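You operate a simulated robot arm through the tools that you are given. There is no shell and no other tool. Be economical: measure what you need, move in short steps, check, and stop when the job is done.

You run a simulated two-armed robot. Do the job below in one go: nothing can be reset, and whatever is moved stays where it is left.

Task
Pick up the black brush from the top of the cooling bench with one hand, pass it to the other hand and put it on the top of the workbench.

The check looks at the end state, three seconds after you hand in, the way a careful person would. Anything else that was tipped, shoved, dropped, spilled or broken makes it a failure.

Robot
Two 6-joint arms with two-finger grippers on one trunk, on a base that drives. Base frame: it is fixed to the floor where the robot stands at the start and does not move with it; the origin is under the middle of the robot, x ahead of it, y to its left, z up. Readings come in m, degrees, newtons and seconds.
The left shoulder is at the start at [0.03, 0.178, 1.038], the right one opposite. With the tool pointing down near the work surface each hand reaches from about 0.46 to 0.84 m from the robot's upright axis, wherever it stands, measured 20 degrees to its own side. Places, roughly: top of the workbench [-1.9, -1.5, 0.9]. Payload 2.54 kg a hand.
Tool frame (each hand has its own): the origin (TCP) lies between the finger pads and is the grasp point; the fingertips stand 0.03 m ahead of it; z points along the fingers, y is the line along which they close. The gripper opens to 0.116 m. The gripper's body begins 0.095 m behind the TCP.
Orientation is told as [roll, pitch, yaw] about the base's x, y, z axes, in that order, counted from this pose: with the fingers straight down and closing along the base's y, the tool's x points along the base's -x, its y along +y and its z along -z.

Tools
- The arms move only by the tool arm_command. It takes "left_series", "right_series" or both (then of equal length, played together; a hand with none holds still); each is a list of rows, each an object of numbers (a shift or turn left out is 0, a gripper value left out holds the last): "x", "y", "z": the shift along the tool's x, y, z in m; "wx", "wy", "wz": the turn, a rotation vector about the tool's x, y, z in rad; "claw": the closure in counts, from 0 (fully open) to 255 (shut). In form: [{"x": .., "y": .., "z": .., "wx": .., "wy": .., "wz": .., "claw": ..}, ...]. A call has 1 to 12 rows; each row shifts and turns the commanded pose from where the row before left it, along the tool's axes as they then stand. Each row takes 0.2 s and may step no farther than 0.05 m and 8.6 degrees from the row before; otherwise, or with a gripper value out of range, the whole call is refused. Where a pose cannot be reached the arm comes as near as it can. A force on the tool above 40 N (or 10 N above the force at the start of the call, whichever is more), or a blocked arm, ends the call early, and 0.2 s more pass. Each finger travels about 0.153 m/s and halts on what it meets, pressing with about 39 N; the grip force reading is that of the motor and also rises with nothing between the fingers. The clock runs only during rows and for 0.2 s after the last one: add rows that do not move to give the fingers time. It gives the time, the measured TCP pose, the force on the tool (base axes), the opening and the grip force at its end, in the units of the frame above (readings bear some noise), with the torque about the TCP (base axes, N m) and any sound that the robot's microphone picked up.
- Cameras (640 x 400 px; columns grow to the right, rows downward): "scene" is now at [0.0388, 0.0112, 1.7515]; the picture's right is [0.15, -0.99, 0.00], its down [-0.83, -0.12, -0.55] and it looks along [0.54, 0.08, -0.84] (base axes); focal length 259 px, centre (320, 200). "left" rides on the left gripper at [0.069, 0.015, -0.122] in its tool frame; the picture's right is [-0.21, 0.98, 0.00], its down [-0.83, -0.18, -0.53] and it looks along [-0.52, -0.11, 0.85] (tool axes); focal length 251 px, centre (320, 200). "right" rides on the right gripper at [0.069, -0.015, -0.122] in its tool frame; the picture's right is [0.21, 0.98, 0.00], its down [-0.83, 0.18, -0.53] and it looks along [-0.52, 0.11, 0.85] (tool axes); focal length 251 px, centre (320, 200).
- grab_frame(camera): a new picture of that camera. No time passes.
- move_column(by): slides the trunk up (or, below 0, down) by that many m; the arms and the scene camera ride with it, the base frame stays. It gives what a move gives, with no picture.
- base_move(legs): drives the robot by 1 to 6 legs, each [ahead, left, turn to the left] in m, m and degrees, along the robot's own axes; the way and the turn of a leg run together, so that a leg with both is an arc; at most 1.5 m and 180 degrees a leg. The arms and the cameras ride along, it lands a little off, and it stops where it bumps. It gives what a move gives.
- pan_tilt(pan, tilt): turns the head with the scene camera to pan (to the left, within 143 degrees either way) and tilt (down, from -29 to 69), counted from straight ahead of the robot. It gives what a move gives.
- point_at(camera, pixels): for up to 12 pixels [column, row] of the newest picture of that camera ("zoom" is the newest enlarged one), the place [x, y, z] in the base frame of the surface seen there, good to about 0.002 m. No time passes.
- close_up(camera, box): a new picture of the part [left, top, right, bottom] of that camera's present view, enlarged. No time passes.
- sign_off(): hands the job in; it is judged then, once.

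Go step by step. Measure first, check grasps and placings, and put right what went wrong. The budget is 80 turns and 58 pictures, counting those below and the enlarged ones. Unless the task says otherwise, let go and move clear before handing in, and close with one line.

The tools are called as a command line: name --argument value ..., lists and objects as JSON in quotes. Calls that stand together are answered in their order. arm_command: Moves the arms, as the interface text tells. Its arguments: {"type":"object","properties":{"left_series":{"type":"array","items":{"type":"object","properties":{"x":{"type":"number"},"y":{"type":"number"},"z":{"type":"number"},"wx":{"type":"number"},"wy":{"type":"number"},"wz":{"type":"number"},"claw":{"type":"number"}}}},"right_series":{"type":"array","items":{"type":"object","properties":{"x":{"type":"number"},"y":{"type":"number"},"z":{"type":"number"},"wx":{"type":"number"},"wy":{"type":"number"},"wz":{"type":"number"},"claw":{"type":"number"}}}}},"required":[]} The other tools are called the same way: move_column (by) slides the trunk up or down; base_move (legs) drives the base; pan_tilt (pan, tilt) turns the head that bears the scene camera; grab_frame (camera) takes a picture; point_at (camera, pixels) gives the place of the surface under pixels of a picture; close_up (camera, box) takes an enlarged picture of a part of a camera's view; sign_off () hands the job in.

At the start:

```text
time_s: 0.0
left_position: [0.3638, 0.2875, 1.1762]
left_ee_rot: [-0.1, -0.1, 0.0]
left_force: [-0.8, 0.0, 0.5]
left_torque: [0.0, -0.01, -0.02]
left_gripper_width: 0.1161
left_gripper_force: 0.1
right_position: [0.3585, -0.0593, 1.1755]
right_ee_rot: [0.0, 0.1, 0.0]
right_force: [-0.1, -0.4, -1.1]
right_torque: [0.02, 0.01, 0.0]
right_gripper_width: 0.116
right_gripper_force: 0.1
trunk travel left (down, up): [-0.25, 0.29]
robot x, y, heading: [-0.0023, 0.0019, 0.1]
head pan, tilt: [8.5, 56.8]
```

scene: 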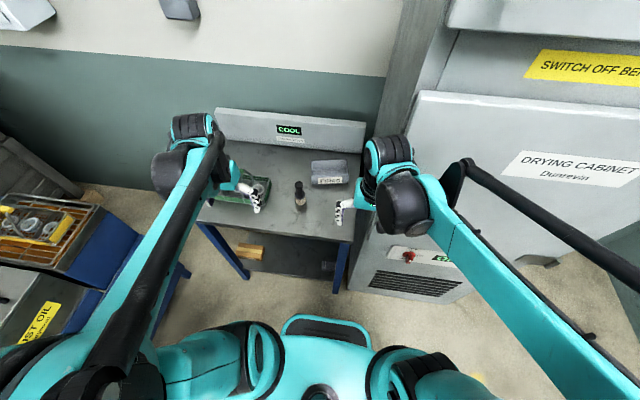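
right: 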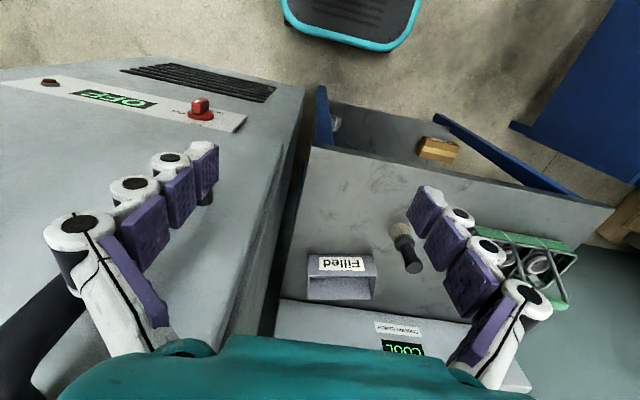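
left: 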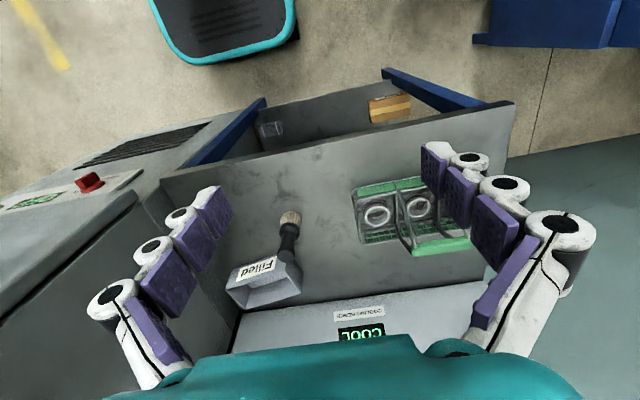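

The black brush seems to be at scene pixel (299,195), between a green rack and a box marked "Filled". I'll enlarge that area and measure it.

close_up --camera "scene" --box '[200, 100, 380, 260]'

point_at --camera "scene" --pixels '[[299, 185], [299, 195], [301, 206], [285, 190], [312, 183], [346, 183], [268, 180], [285, 225], [345, 225], [290, 115], [320, 200], [215, 205]]'

point_at --camera "left" --pixels '[[291, 214], [289, 230], [285, 248], [275, 225], [250, 270], [355, 190], [425, 180], [470, 250], [300, 165], [270, 295]]'

```text
2.50 times, centred on (290, 180) of scene
```

zoom: 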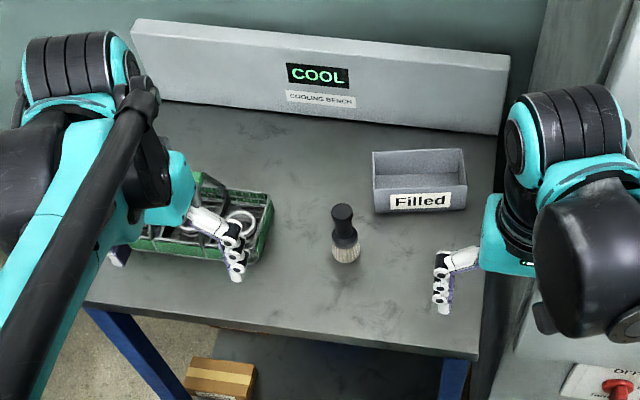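

```text
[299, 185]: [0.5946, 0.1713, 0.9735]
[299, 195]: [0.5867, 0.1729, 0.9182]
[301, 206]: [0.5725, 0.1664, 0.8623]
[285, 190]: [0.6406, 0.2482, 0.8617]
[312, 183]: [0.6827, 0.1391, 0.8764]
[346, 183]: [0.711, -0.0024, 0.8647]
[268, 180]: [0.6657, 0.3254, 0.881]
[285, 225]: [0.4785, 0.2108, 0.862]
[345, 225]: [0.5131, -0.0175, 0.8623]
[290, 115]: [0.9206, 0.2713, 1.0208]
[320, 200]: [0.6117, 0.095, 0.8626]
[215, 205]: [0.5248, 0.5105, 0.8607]
```

```text
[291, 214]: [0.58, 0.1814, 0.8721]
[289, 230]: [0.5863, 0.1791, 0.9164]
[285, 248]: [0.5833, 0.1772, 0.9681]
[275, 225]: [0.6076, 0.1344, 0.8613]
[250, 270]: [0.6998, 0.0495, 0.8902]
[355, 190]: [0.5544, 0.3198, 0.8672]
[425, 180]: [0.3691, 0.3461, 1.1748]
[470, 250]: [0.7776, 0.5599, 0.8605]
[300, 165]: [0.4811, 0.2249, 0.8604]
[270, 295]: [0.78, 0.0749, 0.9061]
```

The brush stands upright on its bristles at about (0.585, 0.175), with its base at z 0.861 and its top at about 0.98. I'll check its shape from the left camera and look towards the workbench.

close_up --camera "left" --box '[220, 180, 380, 280]'

pan_tilt --pan -141 --tilt 25

grab_frame --camera "scene"

```text
4.00 times, centred on (300, 230) of left
```

zoom: 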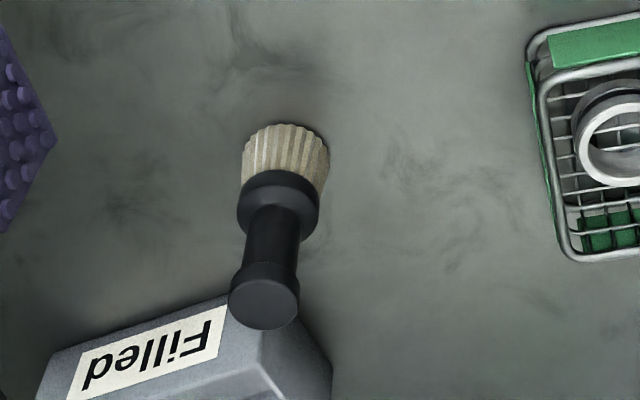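

```text
time_s: 2.3
left_position: [0.3642, 0.2893, 1.175]
left_ee_rot: [0.0, -0.1, 0.0]
left_force: [-0.3, 0.1, 1.9]
left_torque: [0.0, 0.0, 0.0]
left_gripper_width: 0.116
left_gripper_force: 0.0
right_position: [0.3592, -0.0585, 1.1752]
right_ee_rot: [0.1, 0.1, 0.1]
right_force: [0.2, 0.2, 0.2]
right_torque: [0.0, 0.02, -0.02]
right_gripper_width: 0.1161
right_gripper_force: 0.0
trunk travel left (down, up): [-0.25, 0.29]
robot x, y, heading: [-0.0004, -0.0048, -0.2]
head pan, tilt: [-141.0, 25.0]
```

```text
52 pictures are left
```

scene: 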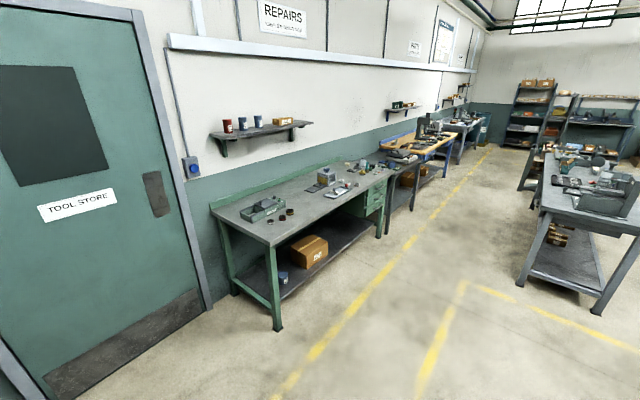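

The brush has a knob on top, a narrow neck, a collar and then bristles. I'll measure the bench tops seen here to find which one is near (-1.9, -1.5).

point_at --camera "scene" --pixels '[[270, 242], [212, 210], [393, 167], [260, 210], [310, 195], [340, 205], [430, 150], [600, 200], [580, 160], [560, 195], [320, 380], [288, 232]]'

close_up --camera "scene" --box '[200, 130, 440, 280]'

```text
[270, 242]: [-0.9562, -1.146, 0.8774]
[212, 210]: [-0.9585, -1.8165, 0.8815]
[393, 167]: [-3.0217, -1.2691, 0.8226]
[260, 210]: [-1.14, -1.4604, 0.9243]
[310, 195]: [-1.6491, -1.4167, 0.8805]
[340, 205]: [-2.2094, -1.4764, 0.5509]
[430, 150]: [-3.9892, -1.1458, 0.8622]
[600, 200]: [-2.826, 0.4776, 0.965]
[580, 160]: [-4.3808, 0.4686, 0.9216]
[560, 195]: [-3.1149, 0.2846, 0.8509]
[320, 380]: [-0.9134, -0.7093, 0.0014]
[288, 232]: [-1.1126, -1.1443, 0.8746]
```

```text
2.67 times, centred on (320, 205) of scene
```

zoom: 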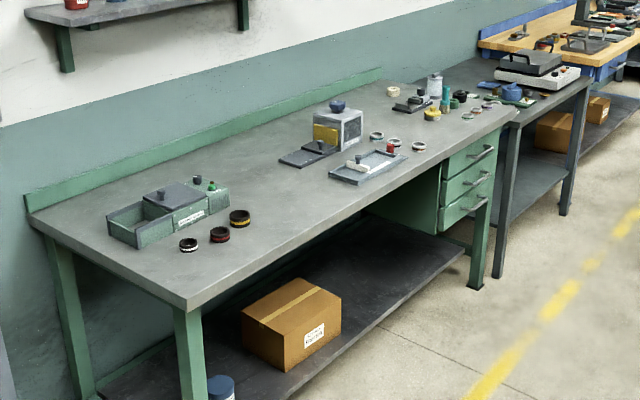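

The workbench is the green-legged table: x −0.95 to −2.9, y −1.13 to −1.82, top at about 0.88. Next I'll bring the left hand over the brush, part closed, and turn it so the fingers close along base x.

arm_command --left_series '[{"x": -0.037, "y": -0.0187, "z": 0.008, "claw": 70}, {"x": -0.037, "y": -0.0187, "z": 0.008}, {"x": -0.037, "y": -0.0187, "z": 0.008}, {"x": -0.037, "y": -0.0187, "z": 0.008}, {"x": -0.037, "y": -0.0187, "z": 0.008}, {"x": -0.037, "y": -0.0187, "z": 0.008}, {"wz": 0.131}, {"wz": 0.131}, {"wz": 0.131}, {"wz": 0.131}, {"wz": 0.131}, {"wz": 0.131}]'

arm_command --left_series '[{"wz": 0.131}, {"wz": 0.131}, {"wz": 0.131}, {"wz": 0.131}, {"wz": 0.131}, {"wz": 0.131}]'

pan_tilt --pan 8 --tilt 50

grab_frame --camera "left"

grab_frame --camera "scene"

```text
time_s: 4.9
left_position: [0.5867, 0.178, 1.1269]
left_ee_rot: [0.1, 0.0, -45.2]
left_force: [-0.9, 0.5, -0.6]
left_torque: [0.0, 0.02, -0.03]
left_gripper_width: 0.0843
left_gripper_force: 0.1
right_position: [0.359, -0.0576, 1.1761]
right_ee_rot: [0.1, -0.1, 0.1]
right_force: [-0.3, 0.8, 0.3]
right_torque: [0.04, 0.0, 0.01]
right_gripper_width: 0.1162
right_gripper_force: 0.1
trunk travel left (down, up): [-0.25, 0.29]
robot x, y, heading: [-0.0005, 0.0008, -0.1]
head pan, tilt: [-141.0, 25.0]
```

```text
time_s: 6.3
left_position: [0.5865, 0.1764, 1.1279]
left_ee_rot: [0.1, 0.0, -90.3]
left_force: [-0.3, -0.2, -0.1]
left_torque: [-0.01, 0.0, -0.01]
left_gripper_width: 0.0841
left_gripper_force: 0.1
right_position: [0.3583, -0.0569, 1.1753]
right_ee_rot: [0.0, 0.0, 0.0]
right_force: [0.0, -0.3, -1.4]
right_torque: [-0.04, 0.02, -0.02]
right_gripper_width: 0.1159
right_gripper_force: 0.2
trunk travel left (down, up): [-0.25, 0.29]
robot x, y, heading: [-0.0009, 0.0029, -0.1]
head pan, tilt: [-141.0, 25.0]
```

```text
time_s: 8.7
left_position: [0.5863, 0.1761, 1.1283]
left_ee_rot: [0.0, 0.0, -90.1]
left_force: [0.0, -0.1, 0.6]
left_torque: [0.03, 0.01, -0.02]
left_gripper_width: 0.0839
left_gripper_force: 0.1
right_position: [0.3581, -0.059, 1.1761]
right_ee_rot: [0.2, 0.0, -0.1]
right_force: [0.0, 0.0, -0.7]
right_torque: [-0.03, -0.01, 0.01]
right_gripper_width: 0.1161
right_gripper_force: 0.1
trunk travel left (down, up): [-0.25, 0.29]
robot x, y, heading: [-0.0034, 0.0007, -0.3]
head pan, tilt: [8.0, 50.0]
```

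```text
50 pictures are left
```

left: 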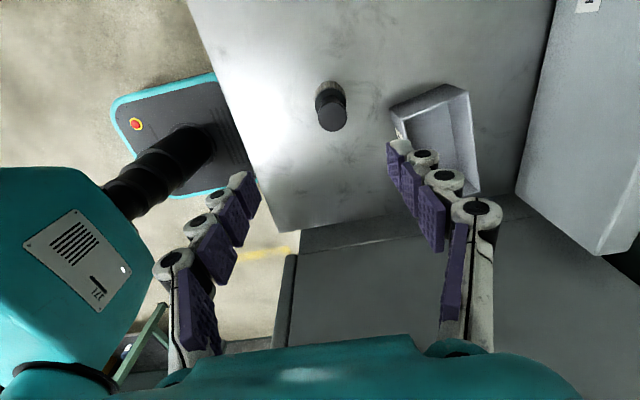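

```text
49 pictures are left
```

scene: 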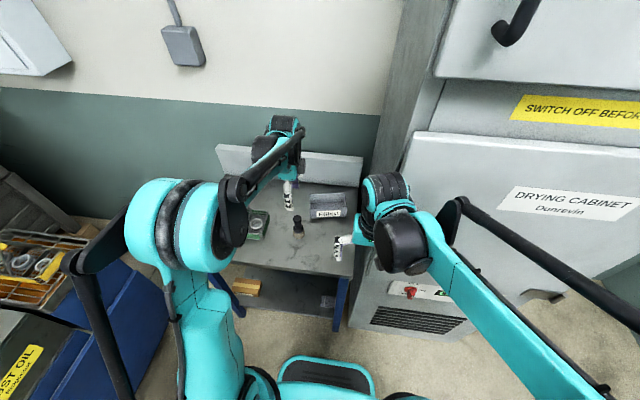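

Yaw −90 works and the brush's top shows at left pixel (332,115). I'll measure the knob's centre and edges.

point_at --camera "left" --pixels '[[332, 115], [322, 115], [342, 115], [332, 107], [332, 125], [326, 90], [396, 132], [465, 98], [475, 160], [420, 95]]'

```text
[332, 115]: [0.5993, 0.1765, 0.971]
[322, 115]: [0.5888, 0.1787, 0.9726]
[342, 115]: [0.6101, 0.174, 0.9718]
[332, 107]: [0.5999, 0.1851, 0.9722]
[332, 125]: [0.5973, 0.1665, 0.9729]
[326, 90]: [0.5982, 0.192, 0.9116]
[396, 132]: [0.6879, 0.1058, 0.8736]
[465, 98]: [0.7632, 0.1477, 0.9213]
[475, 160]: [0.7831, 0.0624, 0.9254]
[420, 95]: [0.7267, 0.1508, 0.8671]
```

The knob's top is centred at (0.599, 0.176) at z 0.972 and is about 0.029 wide. I'll centre the left hand and go straight down to TCP z 0.964.

arm_command --left_series '[{"y": 0.0125, "z": 0.02}, {"z": 0.04}, {"z": 0.04}, {"z": 0.03}, {"z": 0.02}, {"z": 0.014}, {}]'

close_up --camera "scene" --box '[220, 130, 380, 270]'

grab_frame --camera "left"

```text
time_s: 10.3
left_position: [0.5974, 0.1779, 0.9636]
left_ee_rot: [0.0, 0.1, -90.1]
left_force: [0.6, -0.1, 0.1]
left_torque: [-0.04, -0.03, 0.03]
left_gripper_width: 0.0842
left_gripper_force: 0.0
right_position: [0.3589, -0.0576, 1.1768]
right_ee_rot: [0.0, 0.0, 0.0]
right_force: [-1.2, 0.6, -0.2]
right_torque: [-0.04, -0.04, -0.02]
right_gripper_width: 0.1162
right_gripper_force: 0.1
trunk travel left (down, up): [-0.25, 0.29]
robot x, y, heading: [0.0036, -0.0009, -0.1]
head pan, tilt: [8.0, 50.0]
```

```text
2.86 times, centred on (300, 200) of scene
```

zoom: 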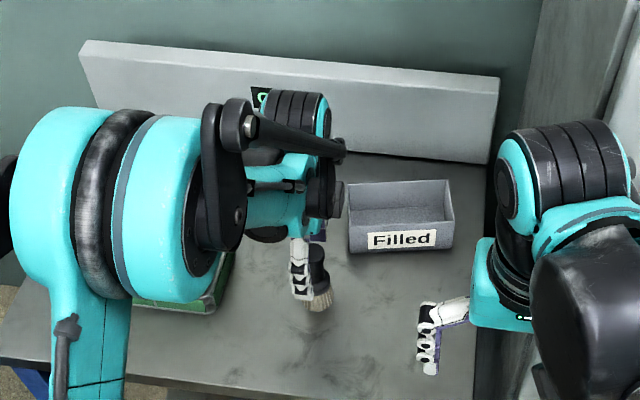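

```text
47 pictures are left
```

left: 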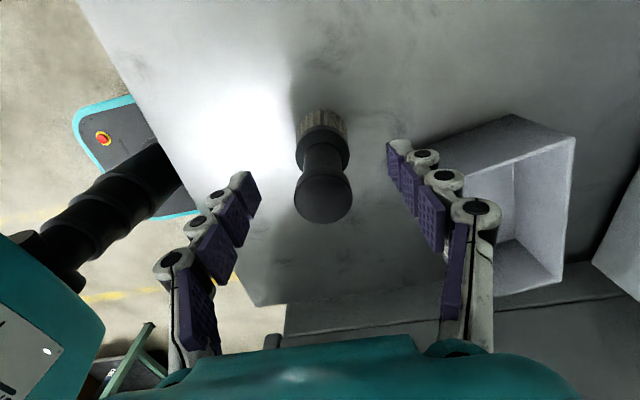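

The knob sits midway between the fingers at (323,195), so I'll close the hand and then lift slightly.

arm_command --left_series '[{"claw": 200}, {}, {}, {}]'

grab_frame --camera "left"

```text
time_s: 11.3
left_position: [0.5993, 0.1773, 0.9636]
left_ee_rot: [0.0, -0.1, -90.1]
left_force: [-0.1, -1.0, 0.1]
left_torque: [0.01, -0.02, -0.01]
left_gripper_width: 0.0266
left_gripper_force: 38.9
right_position: [0.3588, -0.0584, 1.1773]
right_ee_rot: [0.1, 0.0, 0.1]
right_force: [0.2, 1.1, -0.2]
right_torque: [-0.01, -0.02, 0.01]
right_gripper_width: 0.116
right_gripper_force: 0.1
trunk travel left (down, up): [-0.25, 0.29]
robot x, y, heading: [0.0017, -0.0007, -0.0]
head pan, tilt: [8.0, 50.0]
```

```text
46 pictures are left
```

left: 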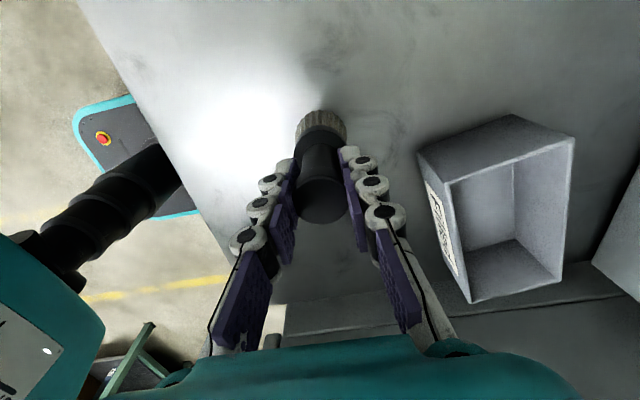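

The hand holds the brush at 0.0266 m with 38.9 N. I'll lift it and bring it to mid-front, while the right hand moves out to the right and begins its yaw.

arm_command --left_series '[{"z": -0.02}, {"z": -0.04}, {"z": -0.04}, {"z": -0.04}, {"z": -0.04}, {"z": -0.02}, {"x": -0.024, "y": -0.02}, {"x": -0.024, "y": -0.02}, {"x": -0.024, "y": -0.02}, {"x": -0.024, "y": -0.02}, {}, {}]' --right_series '[{"x": -0.018, "y": -0.038}, {"x": -0.018, "y": -0.038}, {"x": -0.018, "y": -0.038}, {"x": -0.018, "y": -0.038}, {"x": -0.018, "y": -0.038}, {"wz": -0.131}, {"wz": -0.131}, {"wz": -0.131}, {"wz": -0.131}, {"wz": -0.131}, {"wz": -0.131}, {"wz": -0.131}]'

arm_command --right_series '[{"wz": -0.131}, {"wz": -0.131}, {"wz": -0.131}, {"wz": -0.131}, {"wz": -0.131}, {"wy": -0.131}, {"wy": -0.131}, {"wy": -0.131}, {"wy": -0.131}, {"wy": -0.131}, {"wy": -0.131}]'

grab_frame --camera "scene"

grab_frame --camera "right"

```text
time_s: 12.1
left_position: [0.5966, 0.1751, 1.053]
left_ee_rot: [0.1, 0.0, -90.1]
left_force: [0.4, -0.4, -1.5]
left_torque: [0.02, 0.07, -0.02]
left_gripper_width: 0.0262
left_gripper_force: 39.2
right_position: [0.4016, -0.1607, 1.1761]
right_ee_rot: [0.3, 0.8, 0.5]
right_force: [-18.4, -1.5, 11.7]
right_torque: [0.24, -2.13, -0.07]
right_gripper_width: 0.1159
right_gripper_force: 0.1
trunk travel left (down, up): [-0.25, 0.29]
robot x, y, heading: [-0.0013, -0.0027, -0.0]
head pan, tilt: [8.0, 50.0]
stopped in row 3 (right hand): the force on the tool passed its limit at 112 N (the readings are from after the stop); the commanded pose is now the measured one
```

```text
time_s: 14.5
left_position: [0.5975, 0.1762, 1.0534]
left_ee_rot: [0.1, 0.0, -90.1]
left_force: [-0.9, 0.6, -0.6]
left_torque: [0.02, 0.01, 0.0]
left_gripper_width: 0.0265
left_gripper_force: 39.2
right_position: [0.4039, -0.1604, 1.1762]
right_ee_rot: [0.7, -45.0, 37.4]
right_force: [-1.7, -1.3, -1.1]
right_torque: [0.0, 0.06, -0.15]
right_gripper_width: 0.1169
right_gripper_force: 0.0
trunk travel left (down, up): [-0.25, 0.29]
robot x, y, heading: [-0.0034, 0.0025, -0.0]
head pan, tilt: [8.0, 50.0]
```

```text
45 pictures are left
```

scene: 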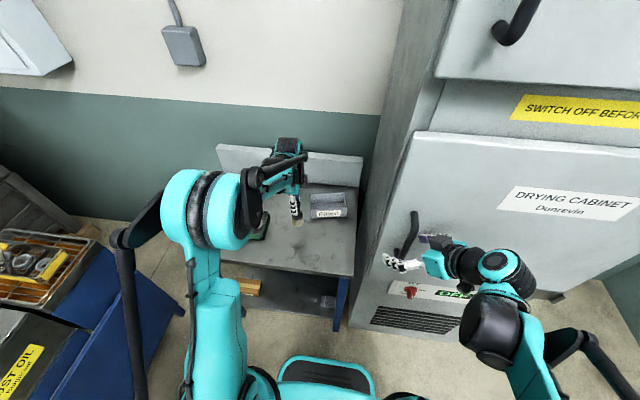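

```text
44 pictures are left
```

right: 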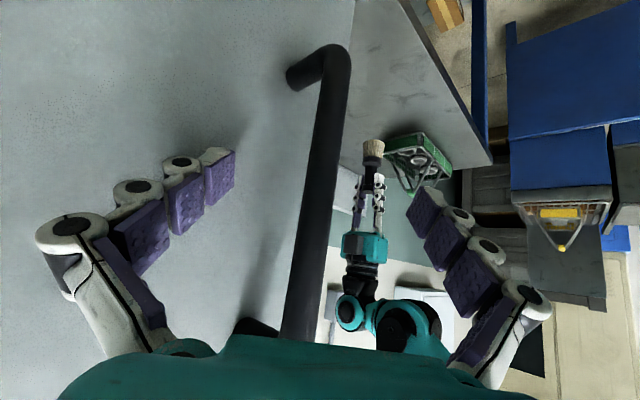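

The right hand's move stopped at 112 N, most likely against the drying cabinet. A black door handle at right pixels (335,60)–(305,320) now lies close to that hand, so I'll measure it before moving anything.

point_at --camera "right" --pixels '[[335, 60], [325, 140], [315, 220], [303, 310], [295, 75], [250, 325], [240, 40], [230, 160], [420, 200], [470, 250]]'

close_up --camera "scene" --box '[340, 180, 540, 320]'

```text
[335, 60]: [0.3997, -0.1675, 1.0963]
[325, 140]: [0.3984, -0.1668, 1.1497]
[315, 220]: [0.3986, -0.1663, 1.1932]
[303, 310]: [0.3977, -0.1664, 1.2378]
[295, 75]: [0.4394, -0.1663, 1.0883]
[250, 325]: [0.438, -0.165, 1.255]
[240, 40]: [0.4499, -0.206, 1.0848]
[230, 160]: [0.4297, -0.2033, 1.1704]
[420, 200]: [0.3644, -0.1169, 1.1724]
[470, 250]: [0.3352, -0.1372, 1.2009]
```

```text
2.86 times, centred on (440, 250) of scene
```

zoom: 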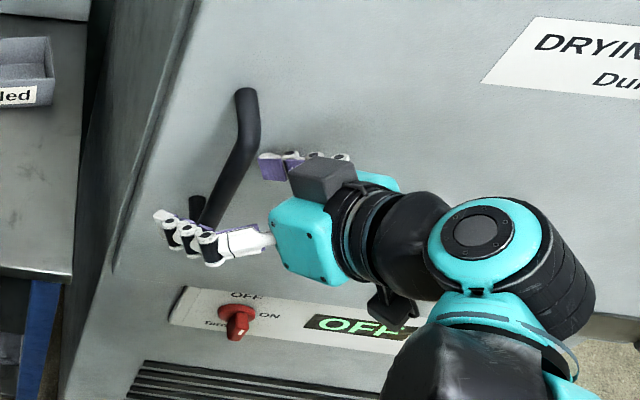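

The handle is a vertical bar at (0.398, −0.166) running right through the open right grip. I'll draw the hand back along a horizontal line in its own finger plane, so that neither finger touches the bar.

arm_command --right_series '[{"x": 0.014, "z": -0.014}, {"x": 0.02, "z": -0.02}, {"x": 0.02, "z": -0.02}, {"x": 0.02, "z": -0.02}]'

grab_frame --camera "right"

```text
time_s: 15.5
left_position: [0.5979, 0.1767, 1.0511]
left_ee_rot: [0.0, 0.0, -90.1]
left_force: [-0.8, 0.8, -0.6]
left_torque: [0.0, -0.01, -0.02]
left_gripper_width: 0.0264
left_gripper_force: 39.3
right_position: [0.3216, -0.2267, 1.1767]
right_ee_rot: [0.9, -44.8, 37.4]
right_force: [0.3, 0.0, 1.4]
right_torque: [0.0, 0.02, 0.0]
right_gripper_width: 0.1163
right_gripper_force: 0.0
trunk travel left (down, up): [-0.25, 0.29]
robot x, y, heading: [-0.0028, 0.0005, -0.2]
head pan, tilt: [8.0, 50.0]
```

```text
42 pictures are left
```

right: 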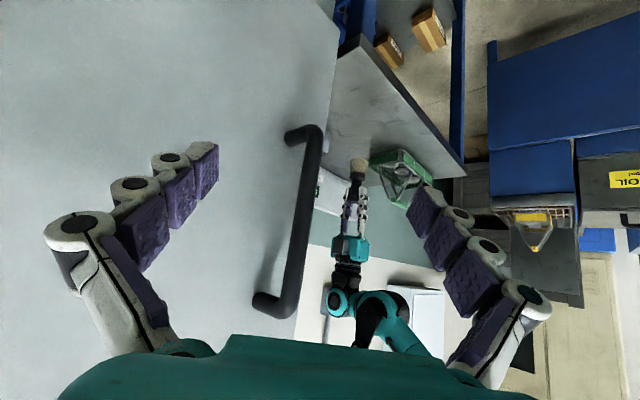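

The right hand is clear and the bar is now about 0.1 m ahead. I'll raise the brush a little and back the base away from the cabinet to get room for the handover.

arm_command --left_series '[{"z": -0.03}, {"z": -0.03}, {"z": -0.03}, {}]'

base_move --legs '[[-0.5, 0, 0]]'

grab_frame --camera "scene"

```text
time_s: 16.5
left_position: [0.5987, 0.1763, 1.1441]
left_ee_rot: [0.0, 0.0, -90.1]
left_force: [-0.3, 0.5, -1.1]
left_torque: [0.03, 0.03, 0.04]
left_gripper_width: 0.0262
left_gripper_force: 38.8
right_position: [0.3207, -0.2256, 1.1775]
right_ee_rot: [0.8, -44.8, 37.4]
right_force: [0.5, -0.1, -0.2]
right_torque: [0.03, 0.02, 0.0]
right_gripper_width: 0.116
right_gripper_force: 0.1
trunk travel left (down, up): [-0.25, 0.29]
robot x, y, heading: [-0.0047, 0.0012, 0.1]
head pan, tilt: [8.0, 50.0]
```

```text
time_s: 19.4
left_position: [0.0992, 0.1755, 1.1433]
left_ee_rot: [0.1, 0.0, -90.3]
left_force: [0.6, 0.4, -1.0]
left_torque: [0.02, -0.04, -0.01]
left_gripper_width: 0.0263
left_gripper_force: 39.0
right_position: [-0.1789, -0.2249, 1.1763]
right_ee_rot: [0.8, -44.8, 37.5]
right_force: [0.0, 0.3, 0.3]
right_torque: [0.0, -0.01, 0.0]
right_gripper_width: 0.1162
right_gripper_force: 0.2
trunk travel left (down, up): [-0.25, 0.29]
robot x, y, heading: [-0.5022, 0.0016, 0.0]
head pan, tilt: [8.0, 50.0]
```

```text
41 pictures are left
```

scene: 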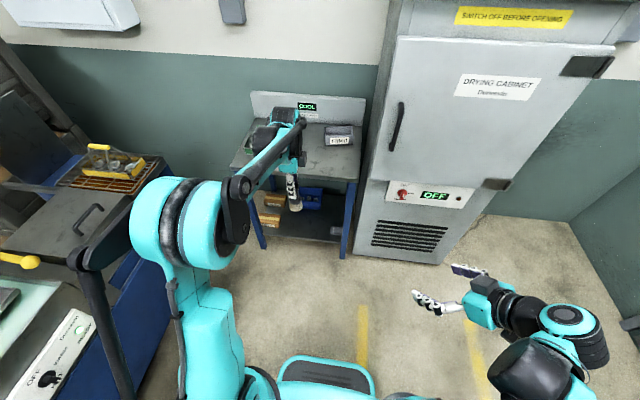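

The cabinet is still shut and undamaged. I'll set the right hand's orientation properly (untilt, then on to yaw +90) and bring the brush in towards the middle.

arm_command --left_series '[{"x": -0.024, "y": -0.02}, {"x": -0.024, "y": -0.02}, {"x": -0.024, "y": -0.02}, {"x": -0.022, "y": -0.02}, {}, {}, {}, {}, {}, {}, {}, {}]' --right_series '[{"wy": 0.131}, {"wy": 0.131}, {"wy": 0.131}, {"wy": 0.131}, {"wy": 0.131}, {"wy": 0.131}, {"wz": -0.131}, {"wz": -0.131}, {"wz": -0.131}, {"wz": -0.131}, {"wz": -0.131}, {"wz": -0.131}]'

```text
time_s: 22.0
left_position: [0.0194, 0.0827, 1.1427]
left_ee_rot: [0.0, 0.0, -90.2]
left_force: [1.1, 0.1, -1.9]
left_torque: [0.0, 0.01, 0.04]
left_gripper_width: 0.0264
left_gripper_force: 39.9
right_position: [-0.1788, -0.2243, 1.1767]
right_ee_rot: [0.6, -0.3, 83.1]
right_force: [0.4, 0.1, -0.5]
right_torque: [0.0, -0.04, 0.0]
right_gripper_width: 0.1161
right_gripper_force: 0.0
trunk travel left (down, up): [-0.25, 0.29]
robot x, y, heading: [-0.5031, 0.0006, -0.1]
head pan, tilt: [8.0, 50.0]
```

Next I'll finish the yaw, move the right hand forward to stand beside the brush's line, and tilt it 60 degrees towards +y.

arm_command --right_series '[{"wz": -0.12}, {"y": -0.049}, {"y": -0.05}, {"y": -0.05}, {"y": -0.05}, {"wy": -0.1496}, {"wy": -0.1496}, {"wy": -0.1496}, {"wy": -0.1496}, {"wy": -0.1496}, {"wy": -0.1496}, {"wy": -0.1496}]'

grab_frame --camera "scene"

grab_frame --camera "right"

```text
time_s: 24.6
left_position: [0.0204, 0.0814, 1.1423]
left_ee_rot: [0.0, -0.1, -90.1]
left_force: [0.9, 0.4, -1.1]
left_torque: [0.04, 0.01, 0.02]
left_gripper_width: 0.0264
left_gripper_force: 39.1
right_position: [0.0218, -0.2272, 1.1737]
right_ee_rot: [1.2, -60.4, 88.9]
right_force: [-1.1, -0.3, -0.3]
right_torque: [0.03, 0.04, 0.03]
right_gripper_width: 0.116
right_gripper_force: 0.1
trunk travel left (down, up): [-0.25, 0.29]
robot x, y, heading: [-0.4999, -0.0008, 0.4]
head pan, tilt: [8.0, 50.0]
```

```text
40 pictures are left
```

scene: 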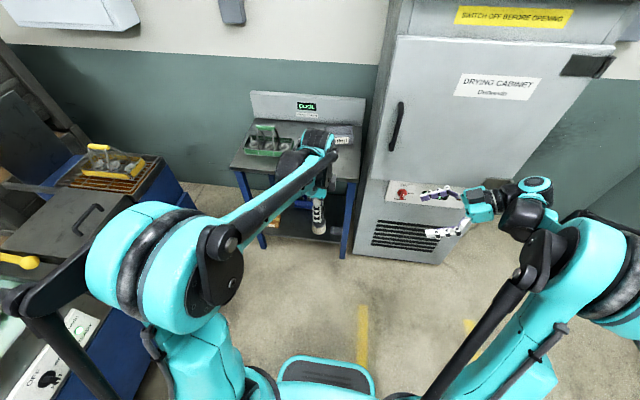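

```text
39 pictures are left
```

right: 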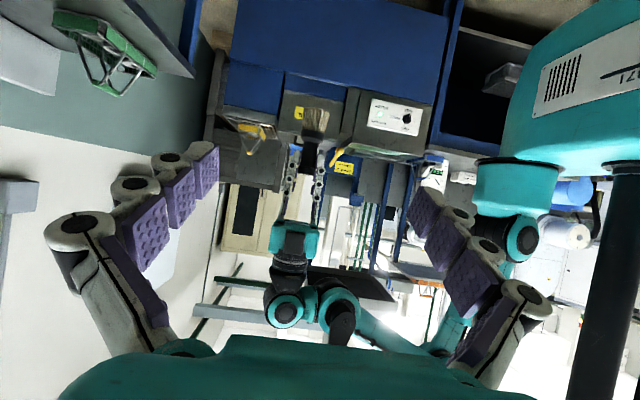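

The right hand now points at the brush, which shows at right pixels (313,120) to (300,165). I'll enlarge it and measure the collar.

close_up --camera "right" --box '[250, 90, 370, 210]'

point_at --camera "right" --pixels '[[314, 110], [313, 122], [310, 140], [309, 148], [308, 156], [307, 166], [289, 175], [319, 178]]'

```text
3.33 times, centred on (310, 150) of right
```

zoom: 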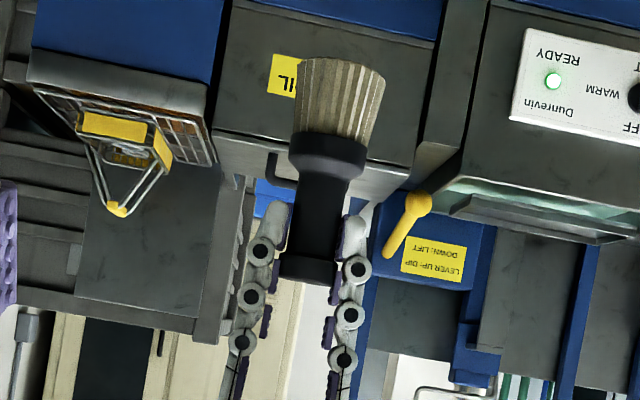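

```text
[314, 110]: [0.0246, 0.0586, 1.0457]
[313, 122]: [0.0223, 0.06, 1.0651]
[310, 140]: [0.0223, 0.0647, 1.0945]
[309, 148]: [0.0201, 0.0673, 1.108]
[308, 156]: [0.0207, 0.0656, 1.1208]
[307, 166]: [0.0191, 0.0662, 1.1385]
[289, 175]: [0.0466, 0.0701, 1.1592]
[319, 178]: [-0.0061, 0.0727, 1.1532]
```

The collar is centred near (0.021, 0.081, 1.088) and the left fingertips end at about z 1.113, so there is room. I'll line the right hand up on its axis and move halfway in.

arm_command --right_series '[{"x": -0.026, "z": 0.01, "claw": 75}, {"x": -0.025, "z": 0.02}, {"x": -0.0256, "z": 0.03}, {"z": 0.04}, {"z": 0.04}, {"z": 0.04}, {}]'

grab_frame --camera "right"

grab_frame --camera "scene"

```text
time_s: 26.2
left_position: [0.0183, 0.0817, 1.1447]
left_ee_rot: [-0.1, -0.1, -90.2]
left_force: [-0.2, -0.1, -0.5]
left_torque: [0.02, -0.04, 0.02]
left_gripper_width: 0.0262
left_gripper_force: 38.8
right_position: [0.0207, -0.0334, 1.153]
right_ee_rot: [1.2, -60.3, 88.9]
right_force: [0.3, -0.3, 0.4]
right_torque: [0.01, 0.0, -0.04]
right_gripper_width: 0.0821
right_gripper_force: 0.1
trunk travel left (down, up): [-0.25, 0.29]
robot x, y, heading: [-0.5005, -0.0002, 0.1]
head pan, tilt: [8.0, 50.0]
```

```text
37 pictures are left
```

right: 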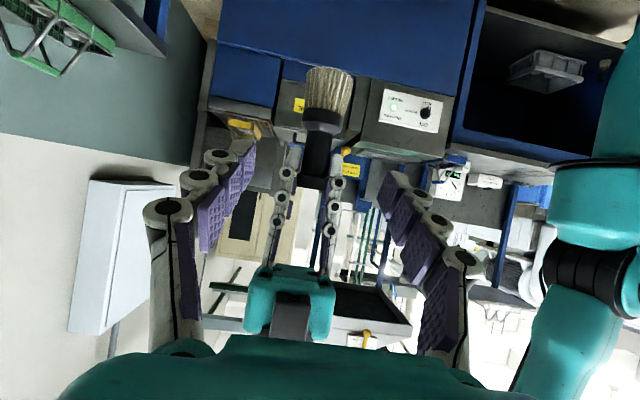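

```text
36 pictures are left
```

scene: 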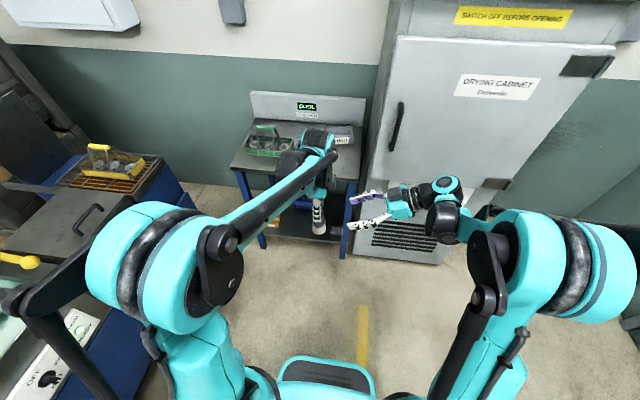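

The line-up is good, with 0.132 m left along the tool axis. I'll finish the approach.

arm_command --right_series '[{"z": 0.035}, {"z": 0.035}, {"z": 0.03}, {"z": 0.02}, {"z": 0.012}, {}]'

grab_frame --camera "right"

close_up --camera "left" --box '[200, 60, 440, 260]'

```text
time_s: 27.6
left_position: [0.0191, 0.0819, 1.1432]
left_ee_rot: [0.0, 0.0, -90.4]
left_force: [0.2, 0.2, -1.3]
left_torque: [0.0, -0.01, -0.01]
left_gripper_width: 0.0262
left_gripper_force: 38.8
right_position: [0.0204, 0.0831, 1.0861]
right_ee_rot: [1.2, -60.3, 88.8]
right_force: [0.2, 0.2, -0.1]
right_torque: [-0.01, -0.01, -0.01]
right_gripper_width: 0.082
right_gripper_force: 0.1
trunk travel left (down, up): [-0.25, 0.29]
robot x, y, heading: [-0.5012, 0.0011, 0.1]
head pan, tilt: [8.0, 50.0]
```

```text
35 pictures are left
```

right: 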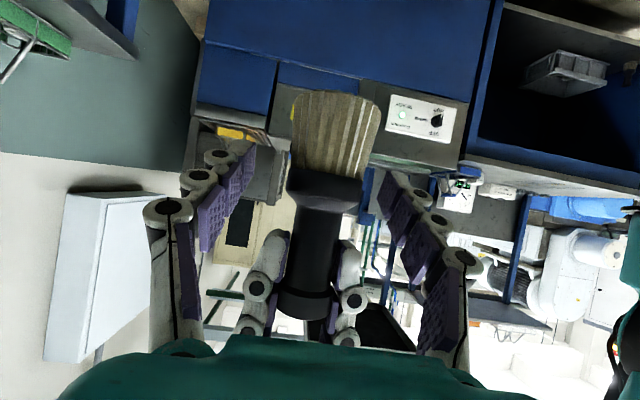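

```text
2.00 times, centred on (320, 160) of left
```

zoom: 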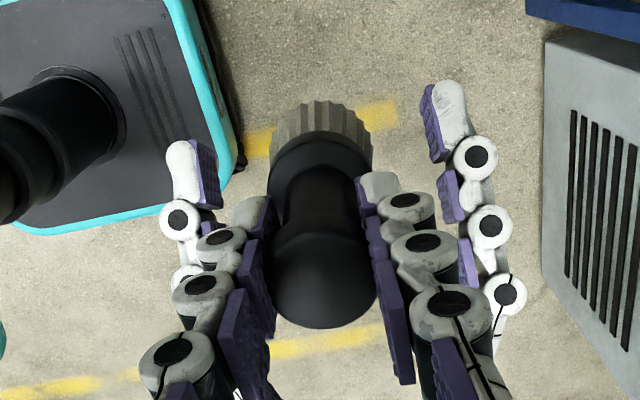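

The collar sits between the right pads, and the right fingers run below the left tips. I'll drop 3 mm for margin and close the right hand while watching the forces.

arm_command --right_series '[{"x": 0.003}, {"claw": 120}, {"claw": 160}, {"claw": 200}, {}, {}]'

grab_frame --camera "right"

close_up --camera "left" --box '[200, 60, 440, 260]'

```text
time_s: 29.0
left_position: [0.02, 0.0827, 1.1424]
left_ee_rot: [0.0, 0.0, -90.3]
left_force: [13.0, 3.6, -2.5]
left_torque: [0.16, -0.51, -0.06]
left_gripper_width: 0.0261
left_gripper_force: 39.3
right_position: [0.0199, 0.0811, 1.0844]
right_ee_rot: [1.0, -60.3, 89.0]
right_force: [-13.0, -3.1, 2.3]
right_torque: [-0.02, -0.22, 0.06]
right_gripper_width: 0.0386
right_gripper_force: 38.4
trunk travel left (down, up): [-0.25, 0.29]
robot x, y, heading: [-0.5009, 0.0002, 0.1]
head pan, tilt: [8.0, 50.0]
```

```text
33 pictures are left
```

right: 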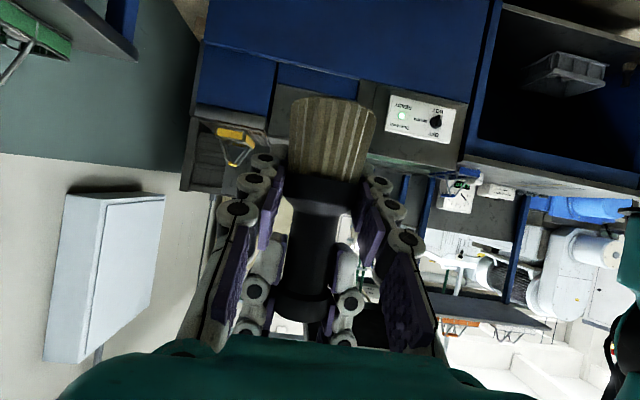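

```text
2.00 times, centred on (320, 160) of left
```

zoom: 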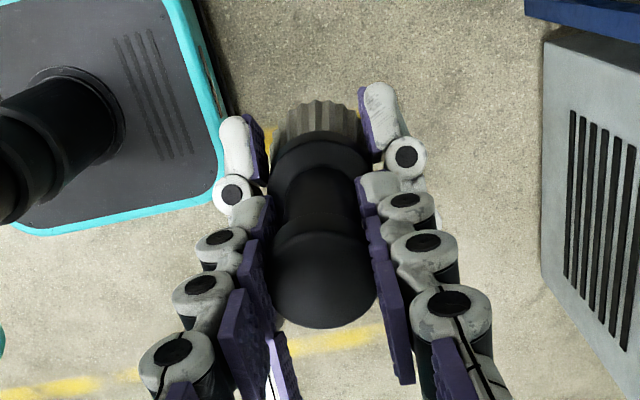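

The right hand grips the collar at 0.0386 m with 38 N, and there is a mild 13 N sideways load between the hands. I'll open the left hand only a little and draw it straight up.

arm_command --left_series '[{"claw": 185}, {"claw": 158}, {}, {}]'

close_up --camera "left" --box '[200, 60, 440, 260]'

```text
time_s: 30.0
left_position: [0.019, 0.083, 1.1432]
left_ee_rot: [0.0, 0.0, -90.1]
left_force: [0.1, -0.2, 0.3]
left_torque: [0.01, 0.0, -0.01]
left_gripper_width: 0.0444
left_gripper_force: 0.0
right_position: [0.0207, 0.0809, 1.0834]
right_ee_rot: [1.1, -60.4, 88.9]
right_force: [0.0, -0.8, -0.2]
right_torque: [-0.01, -0.02, -0.01]
right_gripper_width: 0.0386
right_gripper_force: 39.1
trunk travel left (down, up): [-0.25, 0.29]
robot x, y, heading: [-0.4948, 0.004, 0.2]
head pan, tilt: [8.0, 50.0]
```

```text
2.00 times, centred on (320, 160) of left
```

zoom: 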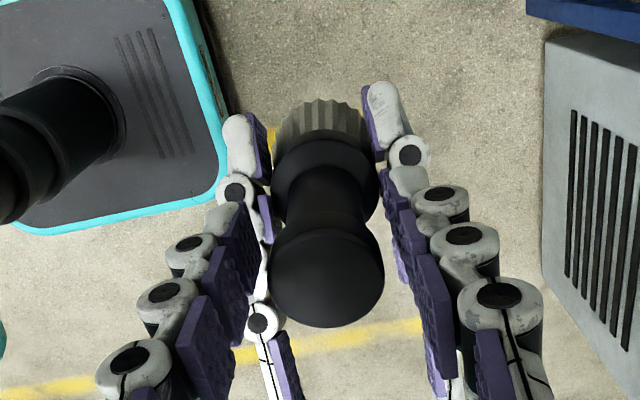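

The left hand is free and the brush stays in the right hand, leaning slightly. I'll raise the left hand and then move it off to the left.

arm_command --left_series '[{"z": -0.03}, {"z": -0.04}, {"z": -0.04}, {"z": -0.04}, {"x": 0.04}, {"x": 0.04}, {"x": 0.04}, {"x": 0.04}, {}]'

grab_frame --camera "scene"

grab_frame --camera "right"

```text
time_s: 32.0
left_position: [0.0199, 0.2422, 1.2942]
left_ee_rot: [0.1, 0.0, -90.2]
left_force: [-0.2, -0.8, 0.5]
left_torque: [0.0, 0.01, -0.02]
left_gripper_width: 0.0441
left_gripper_force: 0.1
right_position: [0.0206, 0.0806, 1.0839]
right_ee_rot: [1.0, -60.4, 88.9]
right_force: [-0.9, -0.6, 0.2]
right_torque: [0.03, 0.01, 0.01]
right_gripper_width: 0.0388
right_gripper_force: 39.1
trunk travel left (down, up): [-0.25, 0.29]
robot x, y, heading: [-0.4997, -0.0014, 0.1]
head pan, tilt: [8.0, 50.0]
```

```text
30 pictures are left
```

scene: 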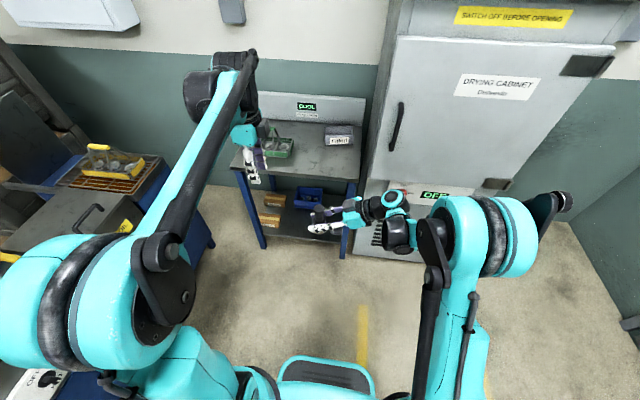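

```text
29 pictures are left
```

right: 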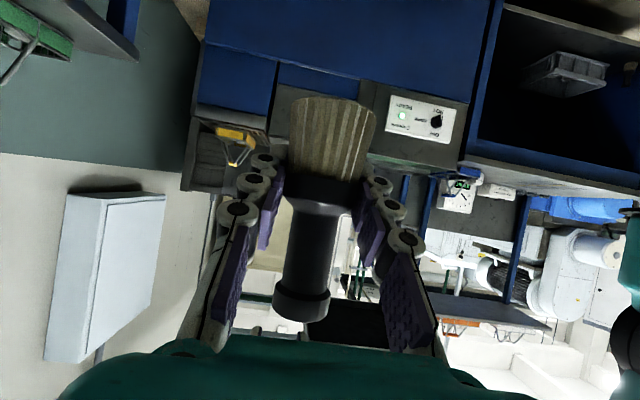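

The right hand holds the brush well at 39 N. I'll turn right 90 degrees on the spot, away from the cabinet, and look at the workbench from there.

base_move --legs '[[-0.15, 0, 0], [0, 0, -90]]'

pan_tilt --pan -40 --tilt 35

grab_frame --camera "scene"

```text
time_s: 37.2
left_position: [-0.4083, -0.5195, 1.2943]
left_ee_rot: [0.1, 0.0, 179.7]
left_force: [-0.2, 0.4, 0.3]
left_torque: [-0.02, 0.0, 0.02]
left_gripper_width: 0.0442
left_gripper_force: 0.0
right_position: [-0.5694, -0.5198, 1.0834]
right_ee_rot: [1.1, -60.3, -1.2]
right_force: [-0.1, 0.0, 0.8]
right_torque: [0.04, -0.01, 0.03]
right_gripper_width: 0.0386
right_gripper_force: 38.7
trunk travel left (down, up): [-0.25, 0.29]
robot x, y, heading: [-0.6489, 0.0018, -90.0]
head pan, tilt: [8.0, 50.0]
```

```text
time_s: 38.4
left_position: [-0.4081, -0.5211, 1.2948]
left_ee_rot: [-0.1, 0.0, 179.7]
left_force: [0.7, 0.4, -0.1]
left_torque: [-0.03, 0.01, -0.01]
left_gripper_width: 0.0442
left_gripper_force: 0.0
right_position: [-0.5683, -0.5199, 1.0844]
right_ee_rot: [1.0, -60.3, -1.1]
right_force: [-0.2, 0.0, -1.8]
right_torque: [-0.02, 0.05, 0.05]
right_gripper_width: 0.0384
right_gripper_force: 39.0
trunk travel left (down, up): [-0.25, 0.29]
robot x, y, heading: [-0.6499, -0.0006, -90.2]
head pan, tilt: [-40.0, 35.0]
```

```text
28 pictures are left
```

scene: 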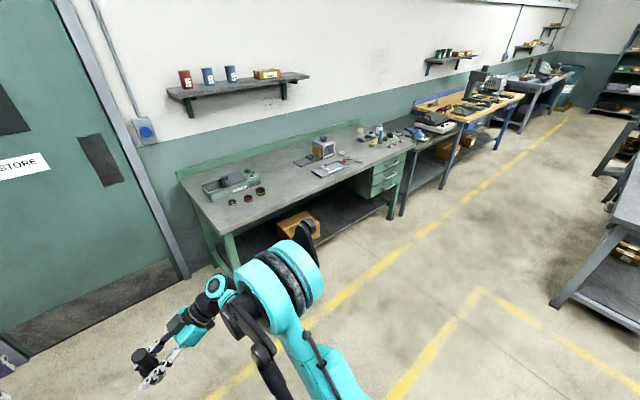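

The floor towards the workbench is clear. I'll strafe right about 0.85 m and look at the bench top straight on.

base_move --legs '[[0, -0.85, 0], [0.25, 0, 0]]'

pan_tilt --pan 0 --tilt 42

grab_frame --camera "scene"

```text
time_s: 44.2
left_position: [-1.2527, -0.7707, 1.2933]
left_ee_rot: [-0.1, 0.0, 179.3]
left_force: [-0.8, -1.0, -0.2]
left_torque: [0.05, 0.0, -0.01]
left_gripper_width: 0.044
left_gripper_force: 0.1
right_position: [-1.4135, -0.7698, 1.0836]
right_ee_rot: [1.2, -60.3, -1.7]
right_force: [-0.1, 0.2, -0.6]
right_torque: [0.01, -0.03, 0.01]
right_gripper_width: 0.0386
right_gripper_force: 39.5
trunk travel left (down, up): [-0.25, 0.29]
robot x, y, heading: [-1.4881, -0.2473, -90.7]
head pan, tilt: [-40.0, 35.0]
```

```text
time_s: 45.3
left_position: [-1.2515, -0.7697, 1.2934]
left_ee_rot: [0.0, 0.0, 179.2]
left_force: [0.4, -0.2, -0.9]
left_torque: [0.01, -0.03, 0.01]
left_gripper_width: 0.044
left_gripper_force: 0.1
right_position: [-1.412, -0.7677, 1.0842]
right_ee_rot: [1.1, -60.4, -1.6]
right_force: [-0.4, -0.1, -0.7]
right_torque: [0.0, 0.04, 0.01]
right_gripper_width: 0.0385
right_gripper_force: 38.9
trunk travel left (down, up): [-0.25, 0.29]
robot x, y, heading: [-1.4912, -0.2478, -90.7]
head pan, tilt: [0.0, 42.0]
```

```text
27 pictures are left
```

scene: 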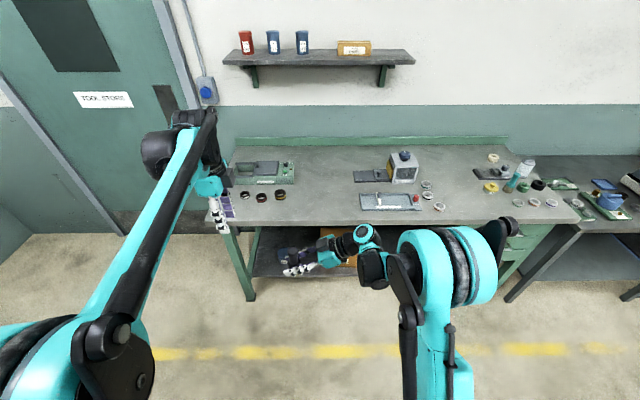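

close_up --camera "scene" --box '[210, 130, 450, 280]'

point_at --camera "scene" --pixels '[[330, 222], [330, 190], [320, 210], [310, 200], [285, 200], [281, 195], [360, 195], [360, 210], [418, 208], [438, 206], [330, 165], [367, 175]]'

```text
2.67 times, centred on (330, 205) of scene
```

zoom: 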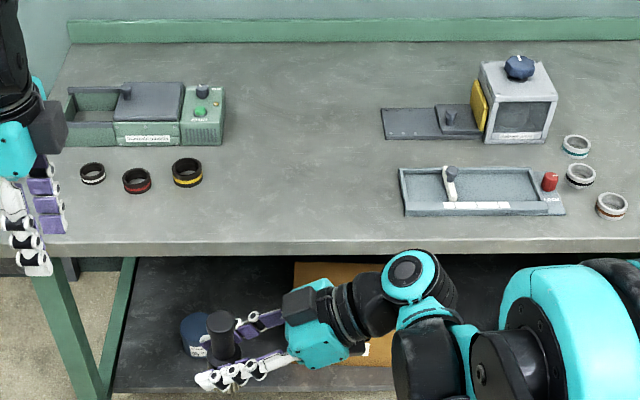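

```text
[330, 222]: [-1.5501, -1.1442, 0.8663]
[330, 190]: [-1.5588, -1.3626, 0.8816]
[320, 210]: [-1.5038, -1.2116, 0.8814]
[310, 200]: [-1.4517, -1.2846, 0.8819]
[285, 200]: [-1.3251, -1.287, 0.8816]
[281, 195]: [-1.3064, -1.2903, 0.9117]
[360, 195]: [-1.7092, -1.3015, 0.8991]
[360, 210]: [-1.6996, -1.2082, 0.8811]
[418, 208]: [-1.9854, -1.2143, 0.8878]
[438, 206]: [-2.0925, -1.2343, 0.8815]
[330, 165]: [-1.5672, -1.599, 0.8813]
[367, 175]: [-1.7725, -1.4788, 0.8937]
```

The bench is clear between x −1.36 and −1.70 around y −1.3, with its top at z 0.8815. I'll drive forward 0.4 m, keeping the hands well above the objects, and aim for (−1.45, −1.30).

base_move --legs '[[0.4, 0, 0.7]]'

grab_frame --camera "scene"

grab_frame --camera "right"

```text
time_s: 47.8
left_position: [-1.2462, -1.1687, 1.294]
left_ee_rot: [0.1, 0.0, 180.0]
left_force: [0.0, -0.2, 0.4]
left_torque: [0.09, 0.0, -0.01]
left_gripper_width: 0.0442
left_gripper_force: 0.1
right_position: [-1.409, -1.1682, 1.0832]
right_ee_rot: [1.0, -60.3, -1.0]
right_force: [0.4, -0.9, -0.6]
right_torque: [-0.02, -0.03, 0.03]
right_gripper_width: 0.0385
right_gripper_force: 38.9
trunk travel left (down, up): [-0.25, 0.29]
robot x, y, heading: [-1.4915, -0.6491, -90.1]
head pan, tilt: [0.0, 42.0]
```

```text
25 pictures are left
```

scene: 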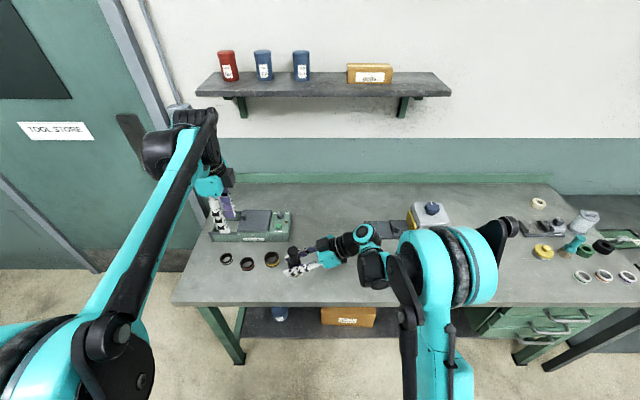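

```text
24 pictures are left
```

right: 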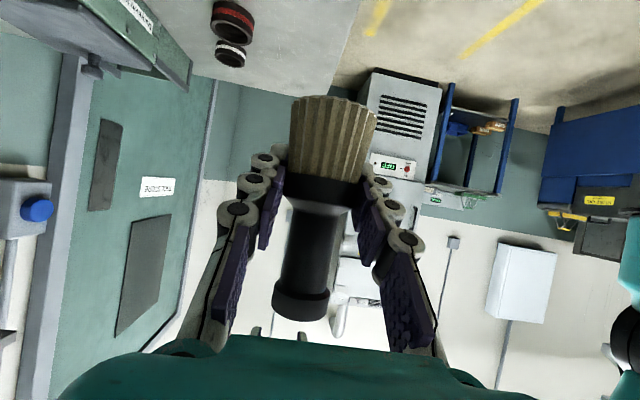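

I'll move the brush over the target at this height, then measure its lean and the height of its bottom.

arm_command --right_series '[{"x": 0.005, "y": -0.033, "z": -0.009}, {"x": 0.005, "y": -0.033, "z": -0.009}, {"x": 0.005, "y": -0.033, "z": -0.009}, {"x": 0.005, "y": -0.033, "z": -0.009}, {}]'

close_up --camera "right" --box '[220, 80, 420, 330]'

point_at --camera "right" --pixels '[[335, 100], [299, 101], [373, 115], [331, 135], [335, 150], [314, 230], [308, 270], [302, 300], [300, 312], [278, 300], [325, 300]]'

grab_frame --camera "scene"

```text
time_s: 49.0
left_position: [-1.2468, -1.1663, 1.2948]
left_ee_rot: [0.2, -0.1, 179.9]
left_force: [1.1, 0.6, -0.2]
left_torque: [-0.02, 0.01, -0.02]
left_gripper_width: 0.044
left_gripper_force: 0.1
right_position: [-1.4483, -1.2993, 1.0858]
right_ee_rot: [1.0, -60.3, -0.7]
right_force: [0.4, -1.0, -0.4]
right_torque: [-0.02, -0.01, -0.04]
right_gripper_width: 0.0391
right_gripper_force: 38.7
trunk travel left (down, up): [-0.25, 0.29]
robot x, y, heading: [-1.4901, -0.6467, -89.8]
head pan, tilt: [0.0, 42.0]
```

```text
1.60 times, centred on (320, 205) of right
```

zoom: 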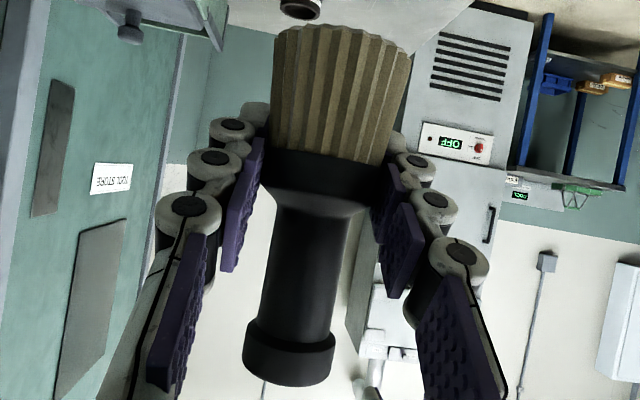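

```text
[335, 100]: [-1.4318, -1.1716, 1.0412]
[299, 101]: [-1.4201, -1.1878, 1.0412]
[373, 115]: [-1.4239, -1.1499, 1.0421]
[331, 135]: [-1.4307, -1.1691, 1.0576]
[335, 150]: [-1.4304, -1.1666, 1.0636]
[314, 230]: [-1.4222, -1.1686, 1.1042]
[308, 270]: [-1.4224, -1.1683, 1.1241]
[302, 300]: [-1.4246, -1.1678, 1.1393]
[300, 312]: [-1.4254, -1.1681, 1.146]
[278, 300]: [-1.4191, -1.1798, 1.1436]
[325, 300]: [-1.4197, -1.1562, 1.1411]
```

```text
22 pictures are left
```

scene: 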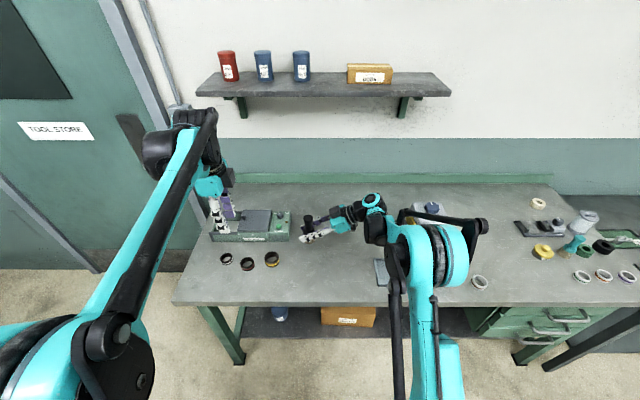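

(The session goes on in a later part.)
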